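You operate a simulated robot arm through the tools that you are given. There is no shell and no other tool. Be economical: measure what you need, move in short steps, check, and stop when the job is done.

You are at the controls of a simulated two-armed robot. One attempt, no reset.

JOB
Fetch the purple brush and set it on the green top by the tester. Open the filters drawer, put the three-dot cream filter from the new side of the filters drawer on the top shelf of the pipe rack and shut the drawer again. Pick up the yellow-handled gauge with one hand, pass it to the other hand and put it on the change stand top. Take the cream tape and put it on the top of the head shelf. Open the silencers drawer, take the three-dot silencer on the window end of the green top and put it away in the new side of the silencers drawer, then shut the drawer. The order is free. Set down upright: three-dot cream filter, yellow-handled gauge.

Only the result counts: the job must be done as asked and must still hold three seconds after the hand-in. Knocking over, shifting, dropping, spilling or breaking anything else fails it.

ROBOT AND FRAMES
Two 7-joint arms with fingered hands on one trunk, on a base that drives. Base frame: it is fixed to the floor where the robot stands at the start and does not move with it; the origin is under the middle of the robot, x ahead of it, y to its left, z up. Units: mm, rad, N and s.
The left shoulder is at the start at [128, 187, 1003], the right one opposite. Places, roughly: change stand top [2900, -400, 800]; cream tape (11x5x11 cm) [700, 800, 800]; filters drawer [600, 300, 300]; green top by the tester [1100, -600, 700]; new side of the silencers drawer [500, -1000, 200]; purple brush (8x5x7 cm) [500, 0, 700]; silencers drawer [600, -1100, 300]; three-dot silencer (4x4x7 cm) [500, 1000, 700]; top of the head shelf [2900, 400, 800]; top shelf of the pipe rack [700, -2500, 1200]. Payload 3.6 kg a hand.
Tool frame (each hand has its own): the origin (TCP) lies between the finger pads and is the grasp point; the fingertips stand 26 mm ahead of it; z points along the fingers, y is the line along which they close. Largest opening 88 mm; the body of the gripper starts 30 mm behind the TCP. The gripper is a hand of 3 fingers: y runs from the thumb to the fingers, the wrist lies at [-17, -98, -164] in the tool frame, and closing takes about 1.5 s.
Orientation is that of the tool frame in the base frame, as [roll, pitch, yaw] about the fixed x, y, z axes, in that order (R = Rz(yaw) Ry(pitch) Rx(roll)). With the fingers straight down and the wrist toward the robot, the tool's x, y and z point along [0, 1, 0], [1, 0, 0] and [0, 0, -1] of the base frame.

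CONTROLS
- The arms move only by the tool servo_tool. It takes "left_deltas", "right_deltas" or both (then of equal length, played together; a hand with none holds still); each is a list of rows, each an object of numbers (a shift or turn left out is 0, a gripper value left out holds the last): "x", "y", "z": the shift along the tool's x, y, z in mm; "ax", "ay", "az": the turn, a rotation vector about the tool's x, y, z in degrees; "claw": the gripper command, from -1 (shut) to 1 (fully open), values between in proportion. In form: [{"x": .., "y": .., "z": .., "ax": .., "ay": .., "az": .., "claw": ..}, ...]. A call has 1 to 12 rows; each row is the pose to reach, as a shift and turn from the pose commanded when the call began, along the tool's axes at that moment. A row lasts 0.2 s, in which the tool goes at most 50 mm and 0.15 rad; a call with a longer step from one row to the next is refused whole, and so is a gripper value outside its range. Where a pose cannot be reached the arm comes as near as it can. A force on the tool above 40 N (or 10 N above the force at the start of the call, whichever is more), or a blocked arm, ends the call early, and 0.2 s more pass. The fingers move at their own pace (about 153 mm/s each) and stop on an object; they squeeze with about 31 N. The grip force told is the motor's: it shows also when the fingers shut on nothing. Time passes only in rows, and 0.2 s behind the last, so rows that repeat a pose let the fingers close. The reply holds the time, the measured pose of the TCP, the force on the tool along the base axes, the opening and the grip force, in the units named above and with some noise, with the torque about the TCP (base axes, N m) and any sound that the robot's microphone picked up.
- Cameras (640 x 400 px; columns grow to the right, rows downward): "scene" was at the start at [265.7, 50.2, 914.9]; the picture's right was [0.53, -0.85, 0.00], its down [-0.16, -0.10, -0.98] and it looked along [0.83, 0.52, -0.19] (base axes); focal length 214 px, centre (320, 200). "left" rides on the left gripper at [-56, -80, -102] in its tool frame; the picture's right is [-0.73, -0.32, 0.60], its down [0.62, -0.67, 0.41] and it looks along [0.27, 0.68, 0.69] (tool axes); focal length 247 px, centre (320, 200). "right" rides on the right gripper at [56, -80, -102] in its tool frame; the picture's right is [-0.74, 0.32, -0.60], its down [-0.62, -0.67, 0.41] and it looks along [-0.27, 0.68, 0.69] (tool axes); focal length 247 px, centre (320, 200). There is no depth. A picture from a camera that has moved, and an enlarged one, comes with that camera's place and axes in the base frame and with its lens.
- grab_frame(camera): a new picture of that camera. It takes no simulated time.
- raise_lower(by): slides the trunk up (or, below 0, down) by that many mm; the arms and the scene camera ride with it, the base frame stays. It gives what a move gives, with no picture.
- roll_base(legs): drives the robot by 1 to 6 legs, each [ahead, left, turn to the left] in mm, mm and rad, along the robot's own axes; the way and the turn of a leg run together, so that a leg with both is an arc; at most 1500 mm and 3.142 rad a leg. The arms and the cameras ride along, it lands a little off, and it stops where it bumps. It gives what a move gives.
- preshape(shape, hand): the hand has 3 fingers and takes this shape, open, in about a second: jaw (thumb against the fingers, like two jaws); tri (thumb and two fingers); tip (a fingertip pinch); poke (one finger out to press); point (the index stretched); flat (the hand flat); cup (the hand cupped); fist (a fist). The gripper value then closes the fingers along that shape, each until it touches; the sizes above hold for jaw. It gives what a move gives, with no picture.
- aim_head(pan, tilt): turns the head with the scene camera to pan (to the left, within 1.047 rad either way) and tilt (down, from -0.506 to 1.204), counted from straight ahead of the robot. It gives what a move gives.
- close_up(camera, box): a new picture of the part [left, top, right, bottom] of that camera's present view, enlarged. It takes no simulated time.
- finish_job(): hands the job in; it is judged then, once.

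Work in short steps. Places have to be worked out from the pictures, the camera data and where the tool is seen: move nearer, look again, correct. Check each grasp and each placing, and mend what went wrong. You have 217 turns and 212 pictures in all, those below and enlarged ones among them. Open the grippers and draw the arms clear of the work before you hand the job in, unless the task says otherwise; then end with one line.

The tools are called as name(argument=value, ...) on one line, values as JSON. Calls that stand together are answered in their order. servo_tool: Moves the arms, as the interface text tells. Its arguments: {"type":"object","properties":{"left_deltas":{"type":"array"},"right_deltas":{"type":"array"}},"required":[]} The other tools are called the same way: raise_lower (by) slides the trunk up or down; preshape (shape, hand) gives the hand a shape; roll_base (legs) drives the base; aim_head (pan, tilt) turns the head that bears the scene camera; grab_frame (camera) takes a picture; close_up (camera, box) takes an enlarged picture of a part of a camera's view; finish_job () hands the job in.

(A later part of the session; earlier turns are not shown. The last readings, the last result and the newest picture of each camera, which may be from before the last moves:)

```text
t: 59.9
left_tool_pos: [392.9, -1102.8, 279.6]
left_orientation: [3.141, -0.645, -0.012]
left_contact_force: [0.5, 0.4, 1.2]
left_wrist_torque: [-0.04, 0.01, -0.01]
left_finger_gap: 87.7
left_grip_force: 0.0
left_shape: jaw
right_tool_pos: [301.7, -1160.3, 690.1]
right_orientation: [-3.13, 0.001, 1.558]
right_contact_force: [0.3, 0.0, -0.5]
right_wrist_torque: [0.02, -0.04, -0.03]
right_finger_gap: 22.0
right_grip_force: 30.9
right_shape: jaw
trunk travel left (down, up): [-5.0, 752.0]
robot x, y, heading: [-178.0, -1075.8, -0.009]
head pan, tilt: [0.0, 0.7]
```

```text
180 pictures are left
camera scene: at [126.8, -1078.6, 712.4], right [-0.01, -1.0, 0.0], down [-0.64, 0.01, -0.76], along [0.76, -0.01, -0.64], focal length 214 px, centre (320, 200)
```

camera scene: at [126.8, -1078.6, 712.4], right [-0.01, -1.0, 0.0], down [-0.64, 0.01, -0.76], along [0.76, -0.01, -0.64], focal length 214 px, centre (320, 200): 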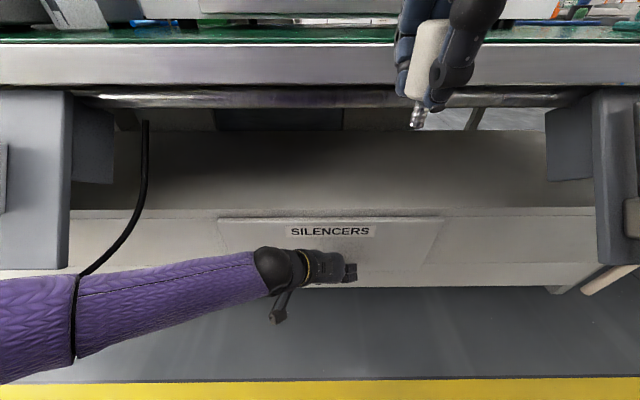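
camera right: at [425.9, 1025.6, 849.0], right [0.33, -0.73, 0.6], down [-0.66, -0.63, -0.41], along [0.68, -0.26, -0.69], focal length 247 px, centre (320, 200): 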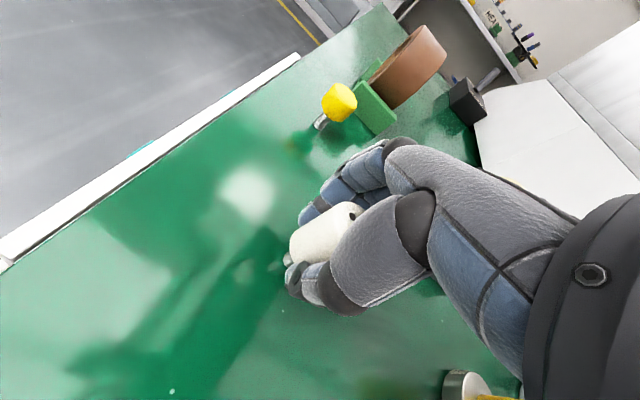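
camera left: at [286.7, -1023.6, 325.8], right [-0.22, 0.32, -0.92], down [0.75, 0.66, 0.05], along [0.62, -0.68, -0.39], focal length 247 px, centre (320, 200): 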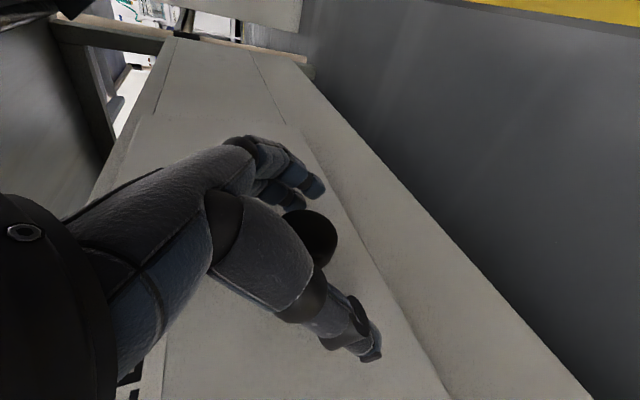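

The knob head sits between the fingers. I close on it.

servo_tool(left_deltas=[{"x": 3, "z": 8}, {"x": 3, "z": 8, "claw": -1}, {"x": 3, "z": 8, "claw": -1}, {"x": 3, "z": 8, "claw": -1}, {"x": 3, "z": 8, "claw": -1}, {"x": 3, "z": 8, "claw": -1}, {"x": 3, "z": 8, "claw": -1}, {"x": 3, "z": 8, "claw": -1}, {"x": 3, "z": 8, "claw": -1}])

grab_frame(camera="left")

```text
t: 61.9
left_tool_pos: [398.7, -1104.1, 273.5]
left_orientation: [-3.141, -0.644, -0.011]
left_contact_force: [-1.5, -5.4, -11.7]
left_wrist_torque: [0.02, 0.06, -0.46]
left_finger_gap: 14.8
left_grip_force: 31.3
left_shape: jaw
right_tool_pos: [301.9, -1161.2, 690.6]
right_orientation: [-3.13, 0.002, 1.559]
right_contact_force: [0.6, 0.4, -1.1]
right_wrist_torque: [0.01, 0.01, 0.0]
right_finger_gap: 22.0
right_grip_force: 30.9
right_shape: jaw
trunk travel left (down, up): [-5.0, 752.0]
robot x, y, heading: [-177.6, -1074.9, -0.011]
head pan, tilt: [0.0, 0.7]
```

```text
179 pictures are left
camera left: at [292.5, -1025.3, 319.7], right [-0.22, 0.32, -0.92], down [0.75, 0.66, 0.05], along [0.62, -0.68, -0.39], focal length 247 px, centre (320, 200)
```

left: 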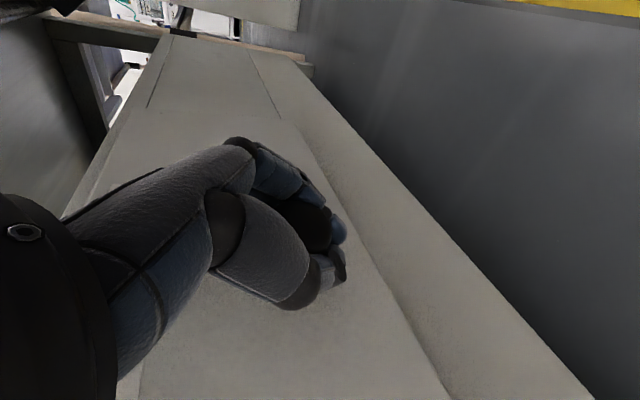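

Gripped. I pull straight back.

servo_tool(left_deltas=[{"x": -12, "z": -9}, {"x": -24, "z": -18}, {"x": -40, "z": -30}, {"x": -60, "z": -45}, {"x": -80, "z": -60}, {"x": -100, "z": -76}, {"x": -120, "z": -91}, {"x": -140, "z": -106}, {"x": -160, "z": -121}])

grab_frame(camera="scene")

```text
t: 63.9
left_tool_pos: [196.7, -1104.1, 273.2]
left_orientation: [3.14, -0.642, -0.013]
left_contact_force: [-1.6, -1.5, -12.3]
left_wrist_torque: [0.02, 0.07, -0.4]
left_finger_gap: 15.2
left_grip_force: 31.1
left_shape: jaw
right_tool_pos: [301.9, -1161.5, 690.9]
right_orientation: [-3.13, 0.0, 1.557]
right_contact_force: [0.8, -0.3, -0.2]
right_wrist_torque: [-0.01, 0.03, 0.0]
right_finger_gap: 22.1
right_grip_force: 31.0
right_shape: jaw
trunk travel left (down, up): [-5.0, 752.0]
robot x, y, heading: [-172.9, -1072.3, -0.013]
head pan, tilt: [0.0, 0.7]
```

```text
178 pictures are left
camera scene: at [127.2, -1078.8, 712.1], right [-0.01, -1.0, 0.0], down [-0.64, 0.01, -0.76], along [0.76, -0.01, -0.64], focal length 214 px, centre (320, 200)
```

scene: 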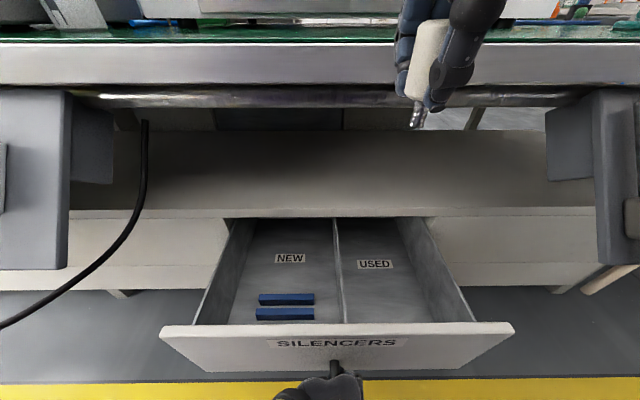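

The drawer opens; NEW is the left half. I pull a little more for room.

servo_tool(left_deltas=[{"x": -12, "z": -9}, {"x": -28, "z": -21}, {"x": -44, "z": -33}, {"x": -60, "z": -45}])

close_up(camera="scene", box=[150, 200, 470, 400])

```text
t: 64.7
left_tool_pos: [162.9, -1100.2, 274.0]
left_orientation: [-3.137, -0.66, 0.001]
left_contact_force: [1.5, -19.8, -29.4]
left_wrist_torque: [0.1, 0.13, -0.74]
left_finger_gap: 15.3
left_grip_force: 31.2
left_shape: jaw
right_tool_pos: [302.0, -1162.1, 688.9]
right_orientation: [-3.128, 0.003, 1.558]
right_contact_force: [0.4, 0.8, 0.1]
right_wrist_torque: [0.0, -0.02, 0.01]
right_finger_gap: 22.0
right_grip_force: 31.3
right_shape: jaw
trunk travel left (down, up): [-5.0, 752.0]
robot x, y, heading: [-177.5, -1074.6, -0.013]
head pan, tilt: [0.0, 0.7]
stopped in row 4 (left hand): the force on the tool passed its limit (the readings are from after the stop); the commanded pose is now the measured one
```

```text
2.00 times, centred on (310, 300) of scene
camera zoom: at [128.0, -1079.5, 711.6], right [-0.01, -1.0, 0.0], down [-0.65, 0.01, -0.76], along [0.76, -0.01, -0.65], focal length 429 px, centre (340, 0)
```

zoom: 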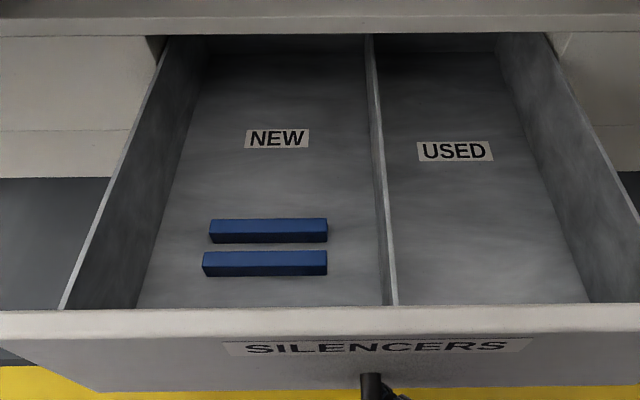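

The drawer is fully open (240 mm); bars sit at x≈281–310 and free floor behind them. I release the knob and withdraw the left hand to the left.

servo_tool(left_deltas=[{"claw": 1}, {"claw": 1}, {"claw": 1}, {"claw": 1}, {"x": -20, "z": -15}, {"x": -40, "z": -30}, {"x": -48, "y": -40, "z": -36}, {"x": -48, "y": -85, "z": -36}, {"x": -48, "y": -130, "z": -36}, {"x": -48, "y": -175, "z": -36}, {"x": -48, "y": -220, "z": -36}])

grab_frame(camera="scene")

grab_frame(camera="right")

```text
t: 66.4
left_tool_pos: [150.4, -1058.8, 284.7]
left_orientation: [3.119, -0.747, 0.031]
left_contact_force: [-0.1, -37.1, -14.0]
left_wrist_torque: [1.03, 0.07, -0.12]
left_finger_gap: 88.1
left_grip_force: 0.2
left_shape: jaw
right_tool_pos: [302.6, -1162.8, 689.9]
right_orientation: [-3.127, 0.002, 1.557]
right_contact_force: [0.4, 0.8, -0.9]
right_wrist_torque: [0.01, 0.0, 0.01]
right_finger_gap: 22.3
right_grip_force: 31.4
right_shape: jaw
trunk travel left (down, up): [-5.0, 752.0]
robot x, y, heading: [-173.4, -1073.8, -0.014]
head pan, tilt: [0.0, 0.7]
stopped in row 8 (left hand): the force on the tool passed its limit (the readings are from after the stop); the commanded pose is now the measured one
```

```text
176 pictures are left
camera scene: at [127.7, -1079.7, 711.4], right [-0.01, -1.0, 0.0], down [-0.65, 0.01, -0.76], along [0.76, -0.01, -0.65], focal length 214 px, centre (320, 200)
```

scene: 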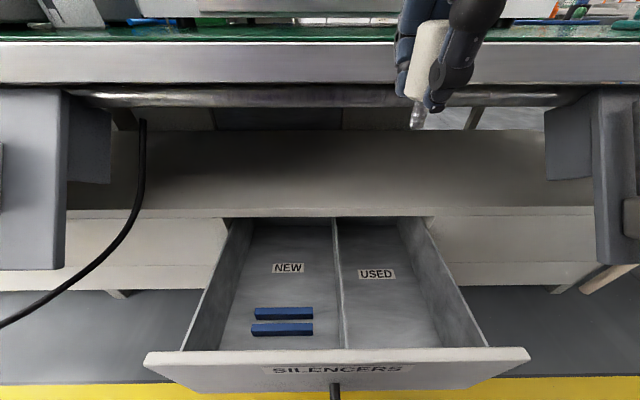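

```text
175 pictures are left
camera right: at [225.1, -1105.8, 792.6], right [0.32, -0.74, 0.6], down [-0.68, -0.61, -0.4], along [0.66, -0.28, -0.7], focal length 247 px, centre (320, 200)
```

right: 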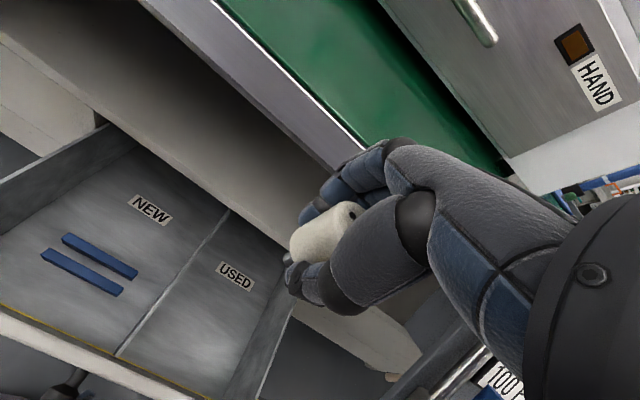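

A finger pressed on the knob as the arm couldn't retract further; I ease it back sideways and lift the hand up clear of the knob instead.

servo_tool(left_deltas=[{"y": 20}, {"y": 38}, {"x": 15, "y": 38, "z": -25}, {"x": 35, "y": 38, "z": -50}, {"x": 55, "y": 38, "z": -80}, {"x": 80, "y": 38, "z": -110}, {"x": 100, "y": 38, "z": -140}])

grab_frame(camera="scene")

grab_frame(camera="left")

```text
t: 67.6
left_tool_pos: [162.7, -1085.3, 372.3]
left_orientation: [-3.122, -0.811, 0.007]
left_contact_force: [5.6, 4.0, 4.7]
left_wrist_torque: [0.24, 0.8, -1.03]
left_finger_gap: 88.2
left_grip_force: 0.1
left_shape: jaw
right_tool_pos: [301.6, -1161.7, 691.3]
right_orientation: [-3.131, 0.001, 1.558]
right_contact_force: [0.5, 1.1, -0.8]
right_wrist_torque: [-0.01, -0.02, -0.03]
right_finger_gap: 22.1
right_grip_force: 30.8
right_shape: jaw
trunk travel left (down, up): [-5.0, 752.0]
robot x, y, heading: [-175.2, -1075.7, -0.011]
head pan, tilt: [0.0, 0.7]
stopped in row 5 (left hand): the force on the tool passed its limit (the readings are from after the stop); the commanded pose is now the measured one
```

```text
174 pictures are left
camera scene: at [126.8, -1078.7, 713.1], right [-0.01, -1.0, 0.0], down [-0.64, 0.01, -0.76], along [0.76, -0.01, -0.64], focal length 214 px, centre (320, 200)
```

scene: 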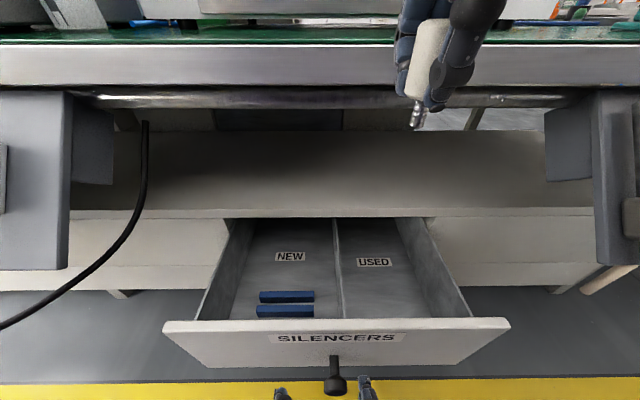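

```text
173 pictures are left
camera left: at [47.4, -1009.6, 402.3], right [-0.08, 0.33, -0.94], down [0.71, 0.68, 0.18], along [0.7, -0.66, -0.29], focal length 247 px, centre (320, 200)
```

left: 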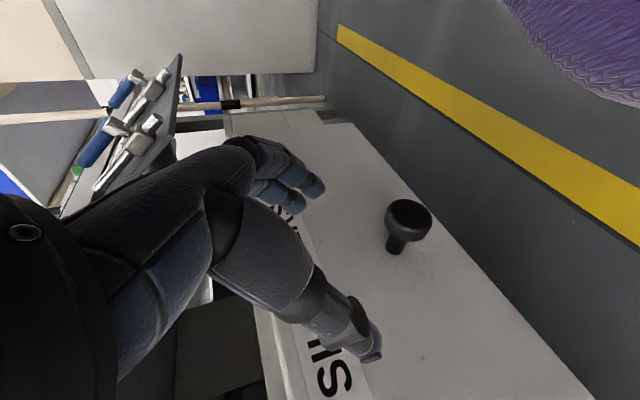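

Knob is free; the drawer slid in ~30 mm, still well open. I park the left hand to the left and up.

servo_tool(left_deltas=[{"y": -40, "x": 5, "z": -15}, {"y": -85, "x": 10, "z": -30}, {"y": -130, "x": 15, "z": -45}, {"y": -175, "x": 30, "z": -60}, {"y": -220, "x": 45, "z": -75}, {"y": -260, "x": 60, "z": -90}])

grab_frame(camera="scene")

```text
t: 69.0
left_tool_pos: [132.2, -827.9, 480.6]
left_orientation: [-3.124, -0.807, 0.007]
left_contact_force: [0.9, 0.3, -1.0]
left_wrist_torque: [0.0, 0.01, 0.03]
left_finger_gap: 87.9
left_grip_force: 0.1
left_shape: jaw
right_tool_pos: [302.0, -1161.4, 691.8]
right_orientation: [-3.129, 0.001, 1.559]
right_contact_force: [-1.0, 0.0, 0.0]
right_wrist_torque: [-0.02, -0.02, 0.01]
right_finger_gap: 21.9
right_grip_force: 30.8
right_shape: jaw
trunk travel left (down, up): [-5.0, 752.0]
robot x, y, heading: [-179.1, -1071.3, -0.012]
head pan, tilt: [0.0, 0.7]
```

```text
172 pictures are left
camera scene: at [126.9, -1079.0, 712.5], right [-0.01, -1.0, 0.0], down [-0.64, 0.01, -0.76], along [0.76, -0.01, -0.64], focal length 214 px, centre (320, 200)
```

scene: 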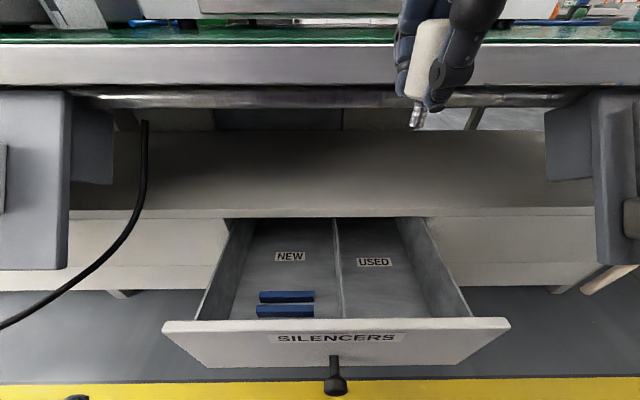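

Now the right hand: I bring the silencer over the NEW side, still in front of the bench edge.

servo_tool(right_deltas=[{"x": 26, "z": 35}, {"x": 52, "z": 70}, {"x": 78, "z": 105}, {"x": 104, "z": 140}, {"x": 130, "z": 175}, {"x": 156, "z": 205}])

grab_frame(camera="scene")

grab_frame(camera="right")

```text
t: 70.4
left_tool_pos: [134.4, -827.2, 480.1]
left_orientation: [-3.12, -0.809, 0.005]
left_contact_force: [0.3, -0.5, 0.5]
left_wrist_torque: [-0.02, -0.04, 0.0]
left_finger_gap: 87.9
left_grip_force: 0.0
left_shape: jaw
right_tool_pos: [300.1, -1008.6, 484.6]
right_orientation: [-3.132, -0.001, 1.558]
right_contact_force: [-0.1, -0.6, 0.3]
right_wrist_torque: [0.03, 0.03, -0.03]
right_finger_gap: 22.3
right_grip_force: 30.5
right_shape: jaw
trunk travel left (down, up): [-5.0, 752.0]
robot x, y, heading: [-177.5, -1072.9, -0.013]
head pan, tilt: [0.0, 0.7]
```

```text
171 pictures are left
camera scene: at [126.9, -1079.0, 712.4], right [-0.01, -1.0, 0.0], down [-0.64, 0.01, -0.76], along [0.76, -0.01, -0.64], focal length 214 px, centre (320, 200)
```

scene: 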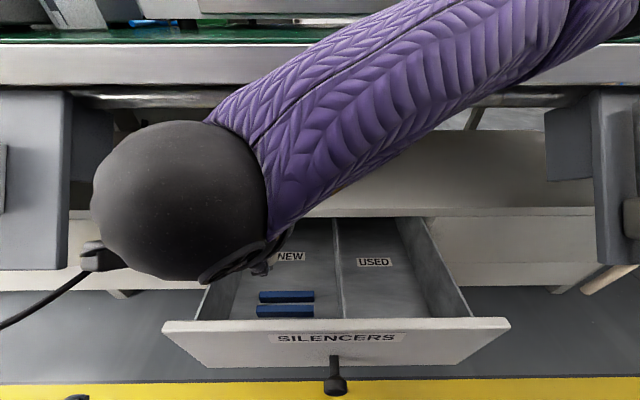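

```text
170 pictures are left
camera right: at [223.1, -951.8, 586.7], right [0.32, -0.74, 0.6], down [-0.68, -0.61, -0.4], along [0.66, -0.28, -0.69], focal length 247 px, centre (320, 200)
```

right: 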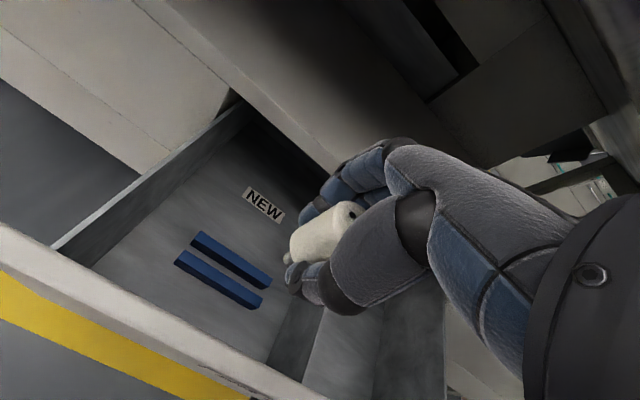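

Bars located at x≈321/351 (y≈-1006). I'll stand the silencer on the free floor behind them at x≈392: forward first, then down.

servo_tool(right_deltas=[{"x": 1, "y": 40}, {"x": 2, "y": 80}, {"x": 3, "y": 92, "z": 40}, {"x": 3, "y": 92, "z": 85}, {"x": 3, "y": 92, "z": 130}, {"x": 3, "y": 92, "z": 170}, {"x": 3, "y": 92, "z": 195}])

grab_frame(camera="right")

grab_frame(camera="scene")

```text
t: 72.0
left_tool_pos: [133.2, -827.3, 480.3]
left_orientation: [-3.121, -0.809, 0.005]
left_contact_force: [-0.3, -0.1, 0.2]
left_wrist_torque: [0.01, -0.03, -0.01]
left_finger_gap: 87.7
left_grip_force: 0.0
left_shape: jaw
right_tool_pos: [392.6, -1005.9, 287.7]
right_orientation: [-3.132, 0.001, 1.559]
right_contact_force: [0.6, -0.4, -0.6]
right_wrist_torque: [0.0, 0.01, -0.01]
right_finger_gap: 22.0
right_grip_force: 31.1
right_shape: jaw
trunk travel left (down, up): [-5.0, 752.0]
robot x, y, heading: [-172.3, -1079.7, -0.012]
head pan, tilt: [0.0, 0.7]
```

```text
169 pictures are left
camera right: at [315.2, -948.6, 390.7], right [0.32, -0.74, 0.6], down [-0.68, -0.62, -0.4], along [0.66, -0.28, -0.69], focal length 247 px, centre (320, 200)
```

right: 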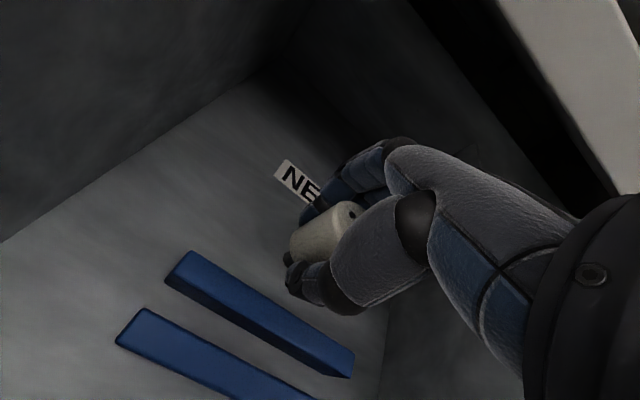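

```text
168 pictures are left
camera scene: at [127.0, -1078.9, 712.5], right [-0.01, -1.0, 0.0], down [-0.64, 0.01, -0.76], along [0.76, -0.01, -0.64], focal length 214 px, centre (320, 200)
```

scene: 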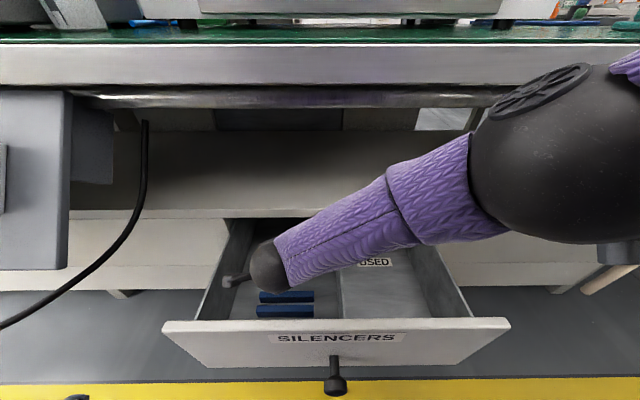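

Close to the floor. I descend slowly, checking contact.

servo_tool(right_deltas=[{"z": 6}, {"z": 12}, {"z": 15}])

```text
t: 72.8
left_tool_pos: [132.4, -827.5, 480.7]
left_orientation: [-3.119, -0.808, 0.004]
left_contact_force: [-0.5, -1.2, 0.7]
left_wrist_torque: [0.02, 0.04, 0.01]
left_finger_gap: 87.9
left_grip_force: 0.0
left_shape: jaw
right_tool_pos: [391.1, -1004.2, 273.2]
right_orientation: [-3.13, 0.002, 1.557]
right_contact_force: [0.6, -0.1, -0.8]
right_wrist_torque: [-0.02, -0.01, 0.02]
right_finger_gap: 21.9
right_grip_force: 31.5
right_shape: jaw
trunk travel left (down, up): [-5.0, 752.0]
robot x, y, heading: [-174.7, -1078.1, -0.011]
head pan, tilt: [0.0, 0.7]
```

No contact yet; further down a few mm at a time.

servo_tool(right_deltas=[{"z": 3}, {"z": 6}, {"z": 6}])

close_up(camera="right", box=[200, 160, 440, 310])

```text
t: 73.6
left_tool_pos: [132.0, -828.0, 480.3]
left_orientation: [-3.118, -0.809, 0.002]
left_contact_force: [-0.8, -0.2, -0.4]
left_wrist_torque: [0.0, -0.02, 0.01]
left_finger_gap: 87.7
left_grip_force: 0.0
left_shape: jaw
right_tool_pos: [393.2, -1003.5, 271.3]
right_orientation: [-3.137, 0.001, 1.558]
right_contact_force: [1.9, -2.0, 32.1]
right_wrist_torque: [-0.04, -0.09, 0.01]
right_finger_gap: 23.8
right_grip_force: 31.1
right_shape: jaw
trunk travel left (down, up): [-5.0, 752.0]
robot x, y, heading: [-176.0, -1076.8, -0.014]
head pan, tilt: [0.0, 0.7]
```

```text
2.67 times, centred on (320, 235) of right
camera zoom: at [314.6, -946.9, 374.3], right [0.31, -0.74, 0.6], down [-0.67, -0.62, -0.41], along [0.67, -0.28, -0.69], focal length 659 px, centre (320, 107)
```

zoom: 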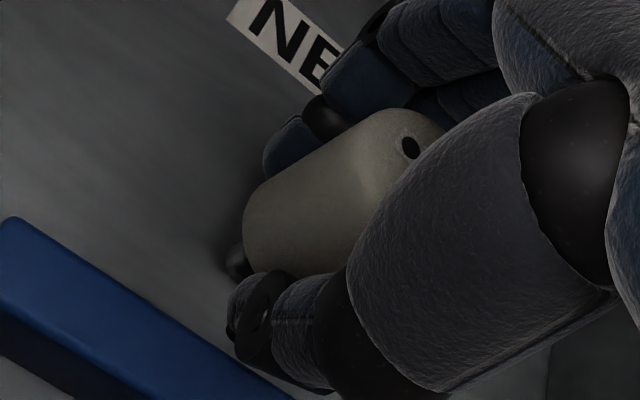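

It stands on the floor. I relieve the pressure, open part way and lift out.

servo_tool(right_deltas=[{"z": -2}, {"z": -2, "claw": -0.3}, {"z": -2, "claw": -0.2}, {"z": -2, "claw": -0.1}, {"z": -2, "claw": 0.0}, {"z": -2, "claw": 0.0}, {"z": -12, "claw": 0.0}, {"z": -25, "claw": 0.0}, {"z": -55, "claw": 0.0}, {"z": -95, "claw": 0.0}, {"z": -140, "claw": 0.0}])

grab_frame(camera="right")

```text
t: 76.0
left_tool_pos: [132.1, -827.6, 480.1]
left_orientation: [-3.119, -0.809, 0.006]
left_contact_force: [-0.3, -0.3, 1.0]
left_wrist_torque: [-0.03, 0.0, 0.0]
left_finger_gap: 88.2
left_grip_force: 0.1
left_shape: jaw
right_tool_pos: [390.4, -1003.6, 409.3]
right_orientation: [-3.129, 0.002, 1.558]
right_contact_force: [-0.3, 0.6, 0.8]
right_wrist_torque: [-0.01, 0.0, -0.02]
right_finger_gap: 43.8
right_grip_force: 0.1
right_shape: jaw
trunk travel left (down, up): [-5.0, 752.0]
robot x, y, heading: [-173.8, -1075.2, -0.011]
head pan, tilt: [0.0, 0.7]
```

```text
166 pictures are left
camera right: at [313.4, -947.0, 511.4], right [0.32, -0.74, 0.6], down [-0.68, -0.62, -0.4], along [0.66, -0.28, -0.69], focal length 247 px, centre (320, 200)
```

right: 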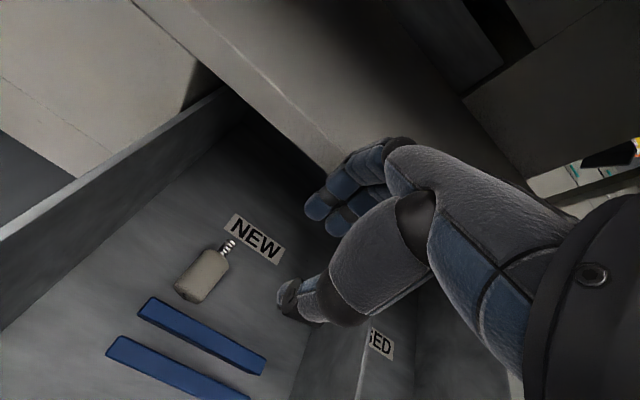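

The silencer tipped onto its side but lies in the NEW side behind the bars, which is fine. I withdraw the right hand up and back, clear of the drawer.

servo_tool(right_deltas=[{"y": -30, "z": -35}, {"y": -60, "z": -70}, {"y": -90, "z": -105}, {"x": -30, "y": -90, "z": -140}, {"x": -70, "y": -90, "z": -170}, {"x": -110, "y": -90, "z": -200}, {"x": -150, "y": -90, "z": -230}, {"x": -160, "y": -90, "z": -275}])

servo_tool(left_deltas=[{"claw": -1, "x": -20, "z": 15}, {"claw": -1, "y": 40, "x": -40, "z": 30}, {"claw": -1, "y": 80, "x": -60, "z": 50}, {"claw": -1, "y": 120, "x": -75, "z": 70}, {"claw": -1, "y": 160, "x": -80, "z": 90}, {"claw": -1, "y": 200, "x": -85, "z": 105}, {"claw": -1, "y": 225, "x": -85, "z": 105}])

grab_frame(camera="left")

grab_frame(camera="scene")

```text
t: 77.8
left_tool_pos: [133.0, -828.4, 479.9]
left_orientation: [-3.119, -0.808, 0.006]
left_contact_force: [0.1, -0.4, 0.4]
left_wrist_torque: [-0.03, 0.02, -0.03]
left_finger_gap: 88.1
left_grip_force: 0.0
left_shape: jaw
right_tool_pos: [305.0, -1162.3, 683.9]
right_orientation: [-3.13, 0.001, 1.561]
right_contact_force: [-1.2, 0.1, -0.5]
right_wrist_torque: [0.0, 0.02, -0.02]
right_finger_gap: 43.6
right_grip_force: 0.0
right_shape: jaw
trunk travel left (down, up): [-5.0, 752.0]
robot x, y, heading: [-172.5, -1076.5, -0.012]
head pan, tilt: [0.0, 0.7]
```

```text
t: 79.4
left_tool_pos: [156.6, -1048.9, 342.3]
left_orientation: [-3.118, -0.81, 0.005]
left_contact_force: [-0.5, 0.7, 0.0]
left_wrist_torque: [0.02, -0.02, 0.01]
left_finger_gap: 0.1
left_grip_force: 31.4
left_shape: jaw
right_tool_pos: [304.8, -1161.8, 682.8]
right_orientation: [-3.129, 0.003, 1.559]
right_contact_force: [0.5, 0.2, -0.6]
right_wrist_torque: [-0.02, 0.02, 0.02]
right_finger_gap: 43.7
right_grip_force: 0.2
right_shape: jaw
trunk travel left (down, up): [-5.0, 752.0]
robot x, y, heading: [-176.6, -1072.3, -0.011]
head pan, tilt: [0.0, 0.7]
```

```text
165 pictures are left
camera left: at [40.8, -974.3, 371.9], right [-0.08, 0.33, -0.94], down [0.71, 0.68, 0.18], along [0.7, -0.66, -0.29], focal length 247 px, centre (320, 200)
```

left: 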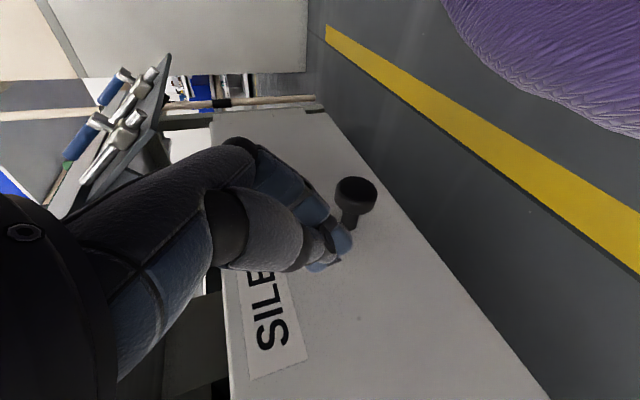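

```text
164 pictures are left
camera scene: at [127.0, -1078.8, 712.5], right [-0.01, -1.0, 0.0], down [-0.64, 0.01, -0.76], along [0.76, -0.01, -0.64], focal length 214 px, centre (320, 200)
```

scene: 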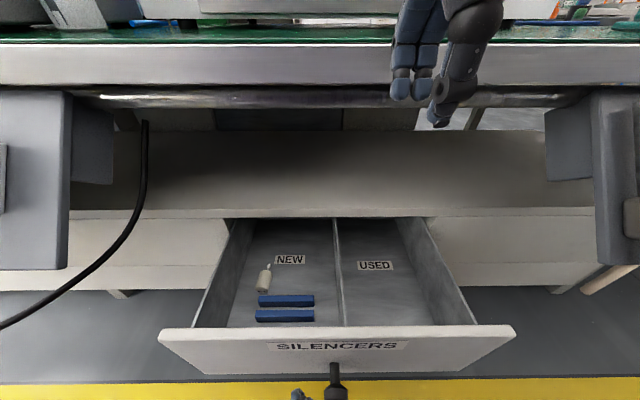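

Now I push the drawer shut with the closed left hand beside the knob.

servo_tool(left_deltas=[{"x": 14, "z": 14}, {"x": 30, "z": 31}, {"x": 47, "z": 49}, {"x": 65, "z": 68}, {"x": 83, "z": 87}, {"x": 101, "z": 106}, {"x": 119, "z": 125}, {"x": 137, "z": 144}, {"x": 152, "z": 160}, {"x": 162, "z": 170}, {"x": 172, "z": 181}, {"x": 180, "z": 189}])

grab_frame(camera="scene")

```text
t: 82.0
left_tool_pos: [402.5, -1050.0, 337.1]
left_orientation: [-3.131, -0.789, 0.005]
left_contact_force: [-7.9, -0.3, 0.7]
left_wrist_torque: [0.0, 0.02, -0.02]
left_finger_gap: 0.0
left_grip_force: 30.6
left_shape: jaw
right_tool_pos: [304.5, -1161.6, 682.3]
right_orientation: [-3.129, 0.002, 1.559]
right_contact_force: [0.7, -0.5, 0.3]
right_wrist_torque: [0.02, 0.02, -0.01]
right_finger_gap: 43.9
right_grip_force: 0.0
right_shape: jaw
trunk travel left (down, up): [-5.0, 752.0]
robot x, y, heading: [-175.8, -1076.2, -0.017]
head pan, tilt: [0.0, 0.7]
stopped in row 12 (left hand): the force on the tool passed its limit (the readings are from after the stop); the commanded pose is now the measured one
```

```text
163 pictures are left
camera scene: at [126.4, -1078.8, 712.4], right [-0.01, -1.0, 0.0], down [-0.64, 0.01, -0.76], along [0.76, -0.01, -0.64], focal length 214 px, centre (320, 200)
```

scene: 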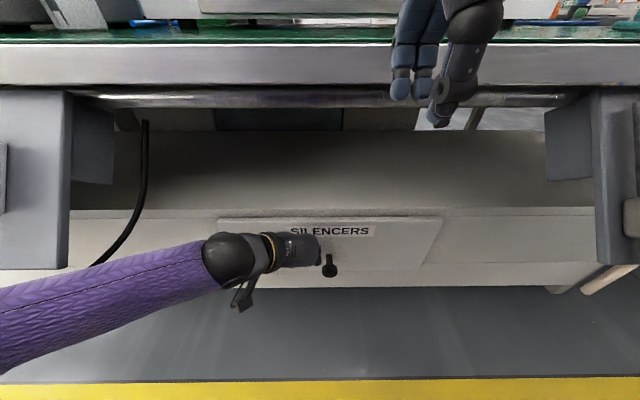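

The drawer is shut (knob back at its first pixel). I withdraw the left hand.

servo_tool(left_deltas=[{"x": -20, "z": -22}, {"x": -50, "z": -52}, {"x": -80, "z": -84}, {"x": -110, "z": -116}, {"x": -130, "z": -137}, {"x": -130, "y": -40, "z": -150}, {"x": -125, "y": -80, "z": -165}, {"x": -115, "y": -125, "z": -180}, {"x": -100, "y": -170, "z": -195}, {"x": -85, "y": -215, "z": -210}])

grab_frame(camera="scene")

```text
t: 84.2
left_tool_pos: [192.1, -839.4, 428.2]
left_orientation: [-3.13, -0.794, 0.004]
left_contact_force: [-0.7, 0.3, 0.1]
left_wrist_torque: [0.01, 0.01, -0.01]
left_finger_gap: 0.0
left_grip_force: 31.2
left_shape: jaw
right_tool_pos: [303.7, -1161.3, 683.1]
right_orientation: [-3.129, 0.002, 1.559]
right_contact_force: [0.7, -0.2, 0.3]
right_wrist_torque: [0.0, 0.0, -0.02]
right_finger_gap: 43.4
right_grip_force: 0.0
right_shape: jaw
trunk travel left (down, up): [-5.0, 752.0]
robot x, y, heading: [-174.7, -1075.9, -0.01]
head pan, tilt: [0.0, 0.7]
```

```text
162 pictures are left
camera scene: at [126.5, -1078.9, 712.5], right [-0.01, -1.0, 0.0], down [-0.64, 0.01, -0.76], along [0.76, -0.01, -0.64], focal length 214 px, centre (320, 200)
```

scene: 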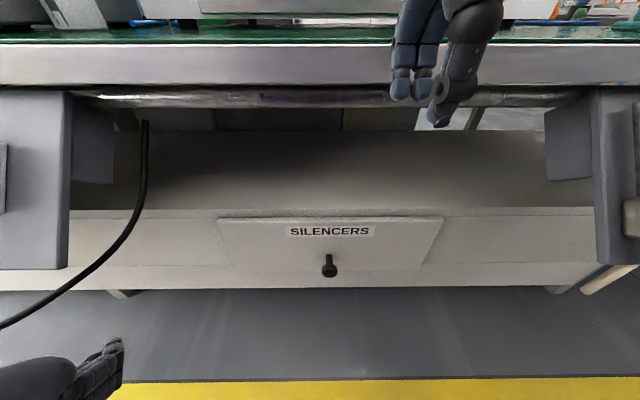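

Next the filters drawer (knob ≈(402,260,275) by the first view). I raise the trunk, drive there with clearance and lower again.

raise_lower(by=345)

roll_base(legs=[[-60, 0, 0.012], [0, 1365, 0], [60, 0, 0]])

grab_frame(camera="scene")

```text
t: 87.6
left_tool_pos: [193.8, -838.0, 772.3]
left_orientation: [-3.128, -0.791, 0.003]
left_contact_force: [-0.1, 0.3, 0.3]
left_wrist_torque: [-0.02, 0.01, 0.01]
left_finger_gap: 0.0
left_grip_force: 31.0
left_shape: jaw
right_tool_pos: [305.2, -1162.0, 1028.2]
right_orientation: [-3.13, 0.002, 1.559]
right_contact_force: [0.7, 0.1, 0.3]
right_wrist_torque: [0.03, 0.01, -0.01]
right_finger_gap: 43.8
right_grip_force: 0.0
right_shape: jaw
trunk travel left (down, up): [-350.0, 407.0]
robot x, y, heading: [-176.2, -1075.1, -0.019]
head pan, tilt: [0.0, 0.7]
```

```text
t: 95.7
left_tool_pos: [206.4, 546.9, 773.1]
left_orientation: [-3.13, -0.791, 0.0]
left_contact_force: [0.1, -0.5, 0.8]
left_wrist_torque: [-0.01, -0.03, -0.02]
left_finger_gap: 0.0
left_grip_force: 30.6
left_shape: jaw
right_tool_pos: [317.7, 221.8, 1027.4]
right_orientation: [-3.13, 0.001, 1.555]
right_contact_force: [0.2, -0.3, 0.4]
right_wrist_torque: [0.0, 0.06, -0.01]
right_finger_gap: 43.7
right_grip_force: 0.0
right_shape: jaw
trunk travel left (down, up): [-350.0, 407.0]
robot x, y, heading: [-168.6, 308.6, -0.01]
head pan, tilt: [0.0, 0.7]
```

```text
161 pictures are left
camera scene: at [73.5, 307.1, 1086.9], right [-0.02, -1.0, 0.0], down [-0.65, 0.01, -0.76], along [0.76, -0.01, -0.65], focal length 214 px, centre (320, 200)
```

scene: 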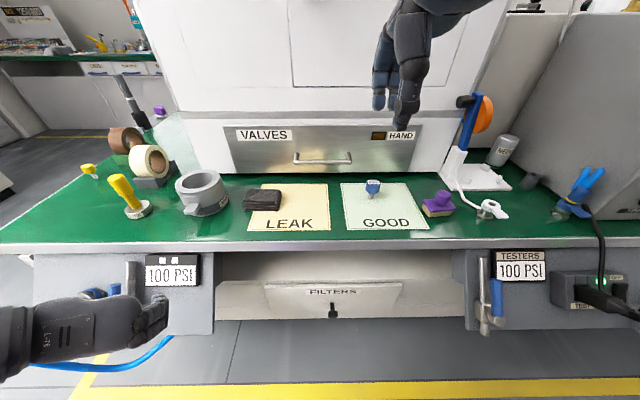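

Knob now ≈(402,254,275). I nudge the base, bring the left hand inward to avoid the hose panel, then lower.

roll_base(legs=[[-12, -22, 0.008]])

servo_tool(left_deltas=[{"y": 40, "claw": 1}, {"y": 80, "claw": 1}, {"y": 120, "claw": 1}, {"y": 140, "claw": 1}])

raise_lower(by=-345)

grab_frame(camera="scene")

grab_frame(camera="left")

```text
t: 96.5
left_tool_pos: [191.7, 527.3, 772.8]
left_orientation: [-3.127, -0.793, 0.006]
left_contact_force: [-0.2, -0.9, -0.7]
left_wrist_torque: [-0.03, -0.06, 0.0]
left_finger_gap: 0.0
left_grip_force: 30.4
left_shape: jaw
right_tool_pos: [303.6, 203.1, 1028.6]
right_orientation: [-3.131, 0.001, 1.562]
right_contact_force: [0.6, 0.7, -0.2]
right_wrist_torque: [-0.02, -0.03, 0.01]
right_finger_gap: 43.7
right_grip_force: 0.2
right_shape: jaw
trunk travel left (down, up): [-350.0, 407.0]
robot x, y, heading: [-176.5, 285.8, -0.005]
head pan, tilt: [0.0, 0.7]
```

```text
t: 97.5
left_tool_pos: [193.6, 388.2, 772.1]
left_orientation: [-3.126, -0.793, 0.004]
left_contact_force: [-0.1, -0.3, -0.1]
left_wrist_torque: [-0.02, -0.01, 0.0]
left_finger_gap: 88.0
left_grip_force: 0.0
left_shape: jaw
right_tool_pos: [304.5, 205.1, 1028.3]
right_orientation: [-3.128, 0.001, 1.563]
right_contact_force: [0.3, -0.2, -0.6]
right_wrist_torque: [-0.01, 0.0, 0.01]
right_finger_gap: 43.6
right_grip_force: 0.1
right_shape: jaw
trunk travel left (down, up): [-350.0, 407.0]
robot x, y, heading: [-172.0, 286.3, -0.003]
head pan, tilt: [0.0, 0.7]
```

```text
t: 100.8
left_tool_pos: [194.1, 388.4, 426.6]
left_orientation: [-3.129, -0.792, 0.008]
left_contact_force: [-0.5, -0.8, 0.5]
left_wrist_torque: [0.01, -0.01, -0.04]
left_finger_gap: 87.8
left_grip_force: 0.1
left_shape: jaw
right_tool_pos: [305.0, 204.3, 683.4]
right_orientation: [-3.131, 0.0, 1.564]
right_contact_force: [0.5, -1.1, 0.0]
right_wrist_torque: [0.03, -0.01, 0.0]
right_finger_gap: 43.8
right_grip_force: 0.0
right_shape: jaw
trunk travel left (down, up): [-5.0, 752.0]
robot x, y, heading: [-175.6, 291.6, -0.009]
head pan, tilt: [0.0, 0.7]
```

```text
160 pictures are left
camera scene: at [126.3, 286.9, 712.6], right [-0.01, -1.0, 0.0], down [-0.64, 0.0, -0.76], along [0.76, -0.01, -0.64], focal length 214 px, centre (320, 200)
```

scene: 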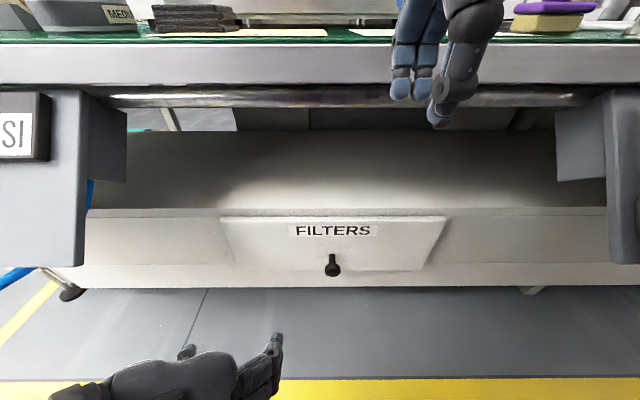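

```text
159 pictures are left
camera left: at [79.8, 463.8, 458.0], right [-0.09, 0.33, -0.94], down [0.72, 0.68, 0.16], along [0.69, -0.66, -0.3], focal length 247 px, centre (320, 200)
```

left: 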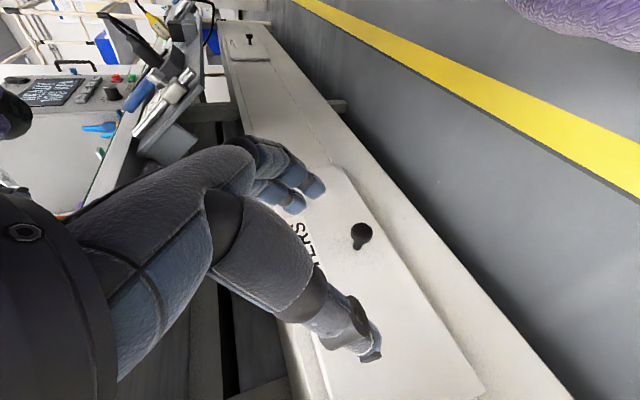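

Both views agree on the knob at (402,253,275). I bring the left hand around it.

servo_tool(left_deltas=[{"x": -23, "y": 34, "z": 23}, {"x": -46, "y": 68, "z": 46}, {"x": -69, "y": 102, "z": 68}, {"x": -69, "y": 136, "z": 68}, {"x": -49, "y": 136, "z": 105}, {"x": -29, "y": 136, "z": 142}, {"x": -9, "y": 136, "z": 179}, {"x": 11, "y": 136, "z": 216}, {"x": 28, "y": 136, "z": 247}])

grab_frame(camera="left")

```text
t: 102.8
left_tool_pos: [391.6, 259.1, 271.8]
left_orientation: [-3.13, -0.793, 0.01]
left_contact_force: [-0.1, 0.1, -0.7]
left_wrist_torque: [0.0, 0.0, -0.04]
left_finger_gap: 87.8
left_grip_force: 0.0
left_shape: jaw
right_tool_pos: [304.1, 203.9, 683.7]
right_orientation: [-3.13, 0.002, 1.563]
right_contact_force: [-0.7, -0.1, -0.5]
right_wrist_torque: [-0.05, 0.0, 0.0]
right_finger_gap: 43.7
right_grip_force: 0.0
right_shape: jaw
trunk travel left (down, up): [-5.0, 752.0]
robot x, y, heading: [-175.4, 289.1, -0.004]
head pan, tilt: [0.0, 0.7]
```

```text
158 pictures are left
camera left: at [277.0, 334.2, 303.3], right [-0.1, 0.33, -0.94], down [0.72, 0.68, 0.16], along [0.69, -0.66, -0.3], focal length 247 px, centre (320, 200)
```

left: 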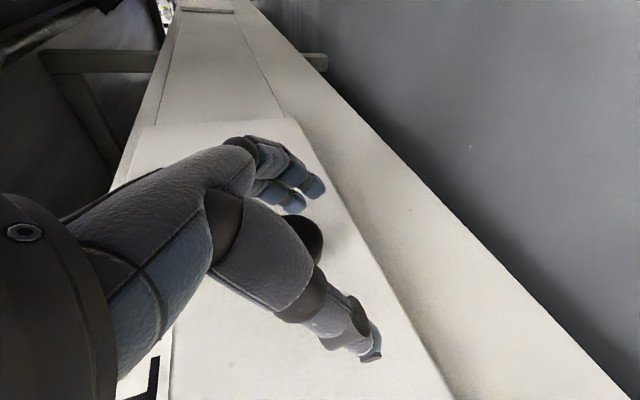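

Knob in place between the fingers. I close.

servo_tool(left_deltas=[{"x": 3, "y": 5, "z": 5}, {"x": 3, "y": 5, "z": 6, "claw": -1}, {"x": 3, "y": 5, "z": 6, "claw": -1}, {"x": 3, "y": 5, "z": 6, "claw": -1}, {"x": 3, "y": 5, "z": 6, "claw": -1}, {"x": 3, "y": 5, "z": 6, "claw": -1}, {"x": 3, "y": 5, "z": 6, "claw": -1}, {"x": 3, "y": 5, "z": 6, "claw": -1}, {"x": 3, "y": 5, "z": 6, "claw": -1}])

```text
t: 104.8
left_tool_pos: [397.8, 253.8, 267.4]
left_orientation: [-3.124, -0.789, 0.005]
left_contact_force: [-1.8, 1.0, -14.7]
left_wrist_torque: [0.2, 0.15, -0.32]
left_finger_gap: 14.0
left_grip_force: 30.4
left_shape: jaw
right_tool_pos: [305.1, 206.3, 682.1]
right_orientation: [-3.13, 0.001, 1.561]
right_contact_force: [-0.1, 0.2, -0.9]
right_wrist_torque: [0.02, 0.0, -0.03]
right_finger_gap: 43.6
right_grip_force: 0.0
right_shape: jaw
trunk travel left (down, up): [-5.0, 752.0]
robot x, y, heading: [-174.0, 286.5, -0.008]
head pan, tilt: [0.0, 0.7]
```

Gripped. Pulling the filters drawer open by about 205 mm.

servo_tool(left_deltas=[{"x": -10, "z": -10}, {"x": -22, "z": -22}, {"x": -36, "z": -36}, {"x": -51, "z": -51}, {"x": -67, "z": -67}, {"x": -83, "z": -83}, {"x": -99, "z": -99}, {"x": -115, "z": -115}, {"x": -130, "z": -131}, {"x": -144, "z": -145}])

grab_frame(camera="scene")

close_up(camera="scene", box=[150, 200, 470, 400])

```text
t: 107.2
left_tool_pos: [215.3, 259.1, 270.0]
left_orientation: [-3.103, -0.818, -0.008]
left_contact_force: [1.7, -18.4, -31.9]
left_wrist_torque: [0.29, 0.19, -0.58]
left_finger_gap: 13.8
left_grip_force: 30.9
left_shape: jaw
right_tool_pos: [307.0, 201.8, 680.7]
right_orientation: [-3.125, 0.002, 1.56]
right_contact_force: [-0.5, -0.8, 0.3]
right_wrist_torque: [-0.01, -0.03, 0.02]
right_finger_gap: 43.6
right_grip_force: 0.0
right_shape: jaw
trunk travel left (down, up): [-5.0, 752.0]
robot x, y, heading: [-176.0, 288.3, -0.01]
head pan, tilt: [0.0, 0.7]
stopped in row 10 (left hand): the force on the tool passed its limit (the readings are from after the stop); the commanded pose is now the measured one
```

```text
157 pictures are left
camera scene: at [128.9, 285.5, 710.9], right [-0.01, -1.0, 0.0], down [-0.65, 0.01, -0.76], along [0.76, -0.01, -0.65], focal length 214 px, centre (320, 200)
```

scene: 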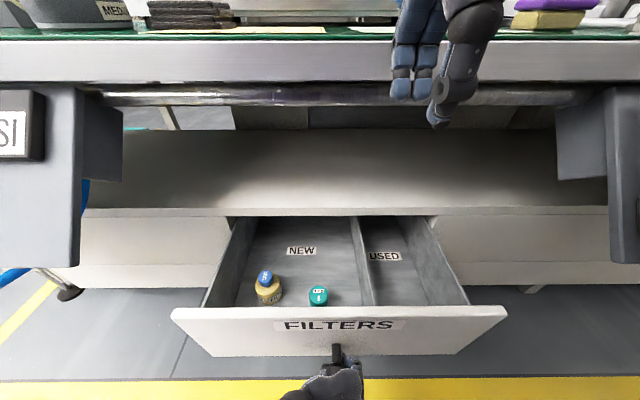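

```text
2.00 times, centred on (310, 300) of scene
camera zoom: at [128.9, 285.5, 710.9], right [-0.01, -1.0, 0.0], down [-0.65, 0.01, -0.76], along [0.76, -0.01, -0.65], focal length 429 px, centre (340, 0)
```

zoom: 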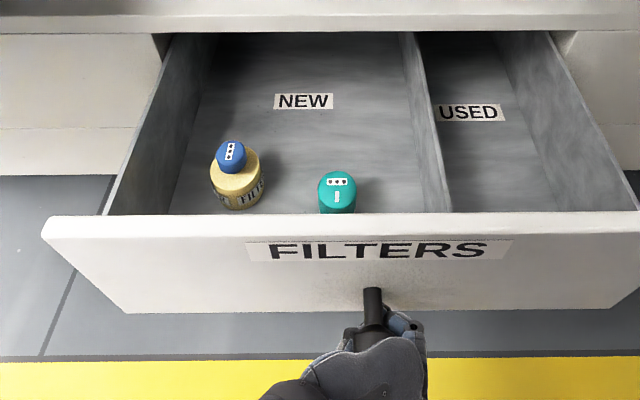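

Cream filter with blue three-dot cap seen on the NEW side at ≈(346,396). I release the knob, retreat straight back, then up and left.

servo_tool(left_deltas=[{"claw": 1}, {"claw": 1}, {"claw": 1}, {"claw": 1}, {"x": -14, "z": -15}, {"x": -28, "z": -30}, {"x": -40, "z": -43}, {"x": -30, "z": -70}, {"x": 0, "z": -100}, {"x": 0, "y": -40, "z": -130}, {"x": 0, "y": -90, "z": -140}])

grab_frame(camera="scene")

```text
refused: row 11 steps farther than a row can; nothing moved
```

```text
155 pictures are left
camera scene: at [128.9, 285.5, 710.9], right [-0.01, -1.0, 0.0], down [-0.65, 0.01, -0.76], along [0.76, -0.01, -0.65], focal length 214 px, centre (320, 200)
```

scene: 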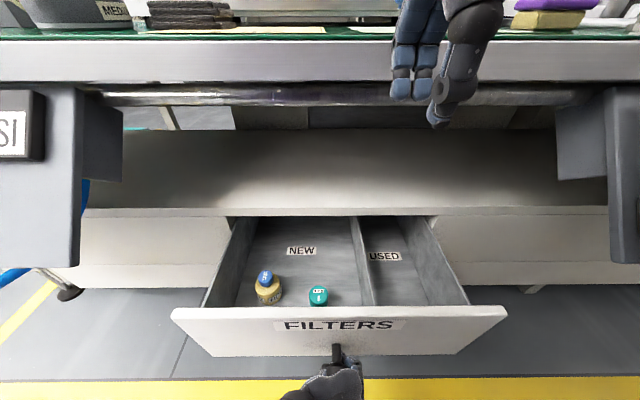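

Same with smaller steps.

servo_tool(left_deltas=[{"claw": 1}, {"claw": 1}, {"claw": 1}, {"claw": 1}, {"x": -14, "z": -15}, {"x": -28, "z": -30}, {"x": -40, "z": -43}, {"x": -30, "z": -70}, {"x": -10, "z": -95}, {"x": -5, "y": -30, "z": -120}, {"x": -5, "y": -70, "z": -130}, {"x": -5, "y": -115, "z": -130}])

grab_frame(camera="scene")

grab_frame(camera="right")

```text
t: 108.9
left_tool_pos: [246.9, 282.1, 295.6]
left_orientation: [-3.024, -0.986, -0.063]
left_contact_force: [0.9, -1.5, 0.2]
left_wrist_torque: [0.02, 0.0, 0.04]
left_finger_gap: 87.8
left_grip_force: 0.1
left_shape: jaw
right_tool_pos: [304.5, 203.4, 683.9]
right_orientation: [-3.128, 0.003, 1.559]
right_contact_force: [0.3, 0.7, -0.6]
right_wrist_torque: [0.02, -0.01, -0.02]
right_finger_gap: 43.7
right_grip_force: 0.1
right_shape: jaw
trunk travel left (down, up): [-5.0, 752.0]
robot x, y, heading: [-177.6, 286.6, -0.006]
head pan, tilt: [0.0, 0.7]
stopped in row 8 (left hand): the arm was blocked; the commanded pose is now the measured one
```

```text
154 pictures are left
camera scene: at [126.7, 286.5, 712.7], right [-0.01, -1.0, 0.0], down [-0.64, 0.01, -0.76], along [0.76, -0.01, -0.64], focal length 214 px, centre (320, 200)
```

scene: 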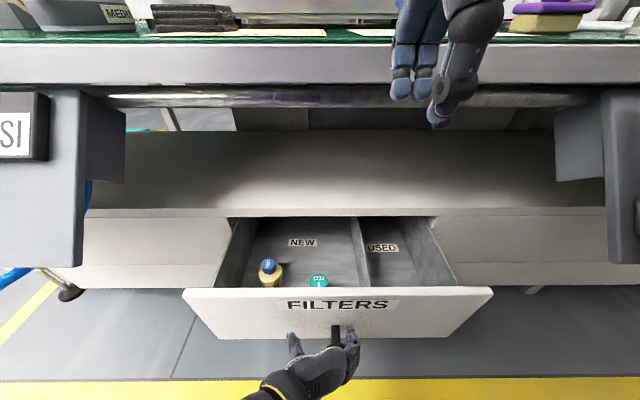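

```text
153 pictures are left
camera right: at [227.1, 259.7, 786.9], right [0.32, -0.74, 0.6], down [-0.68, -0.62, -0.4], along [0.66, -0.28, -0.69], focal length 247 px, centre (320, 200)
```

right: 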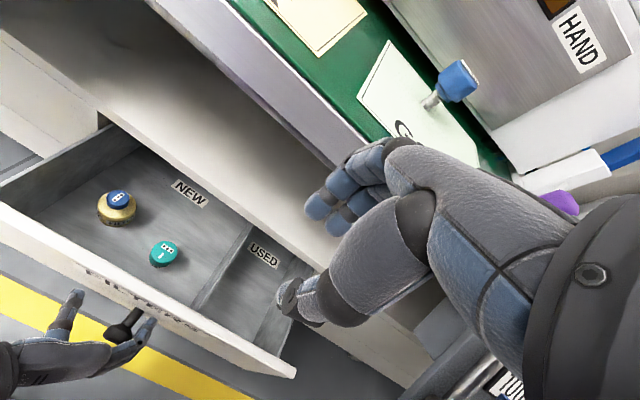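

The arm can't fold back further there; I centre on the knob and lift straight up instead.

servo_tool(left_deltas=[{"y": 12}, {"x": 12, "y": 20, "z": -10}, {"x": 32, "y": 20, "z": -25}, {"x": 55, "y": 20, "z": -42}, {"x": 80, "y": 15, "z": -60}, {"x": 100, "y": 0, "z": -80}, {"x": 120, "y": -30, "z": -95}, {"x": 120, "y": -65, "z": -110}])

grab_frame(camera="scene")

```text
t: 110.7
left_tool_pos: [218.2, 331.2, 460.1]
left_orientation: [-3.036, -0.981, -0.054]
left_contact_force: [0.0, 0.3, 0.0]
left_wrist_torque: [0.01, 0.04, 0.01]
left_finger_gap: 88.1
left_grip_force: 0.1
left_shape: jaw
right_tool_pos: [304.1, 202.3, 683.6]
right_orientation: [-3.129, 0.002, 1.561]
right_contact_force: [0.4, -0.1, -0.2]
right_wrist_torque: [-0.01, -0.05, 0.0]
right_finger_gap: 43.5
right_grip_force: 0.0
right_shape: jaw
trunk travel left (down, up): [-5.0, 752.0]
robot x, y, heading: [-177.6, 284.6, -0.008]
head pan, tilt: [0.0, 0.7]
```

```text
152 pictures are left
camera scene: at [126.5, 286.0, 712.5], right [-0.01, -1.0, 0.0], down [-0.64, 0.01, -0.76], along [0.76, -0.01, -0.64], focal length 214 px, centre (320, 200)
```

scene: 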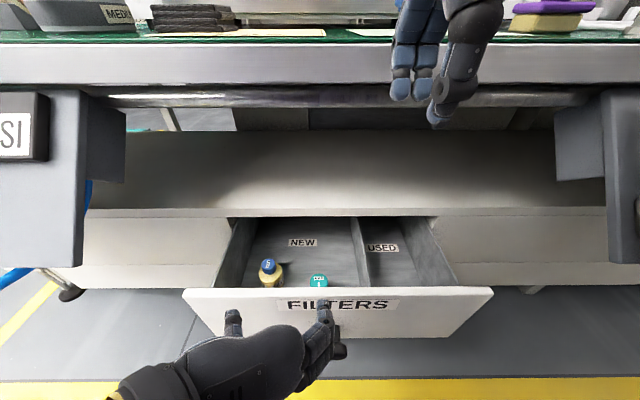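

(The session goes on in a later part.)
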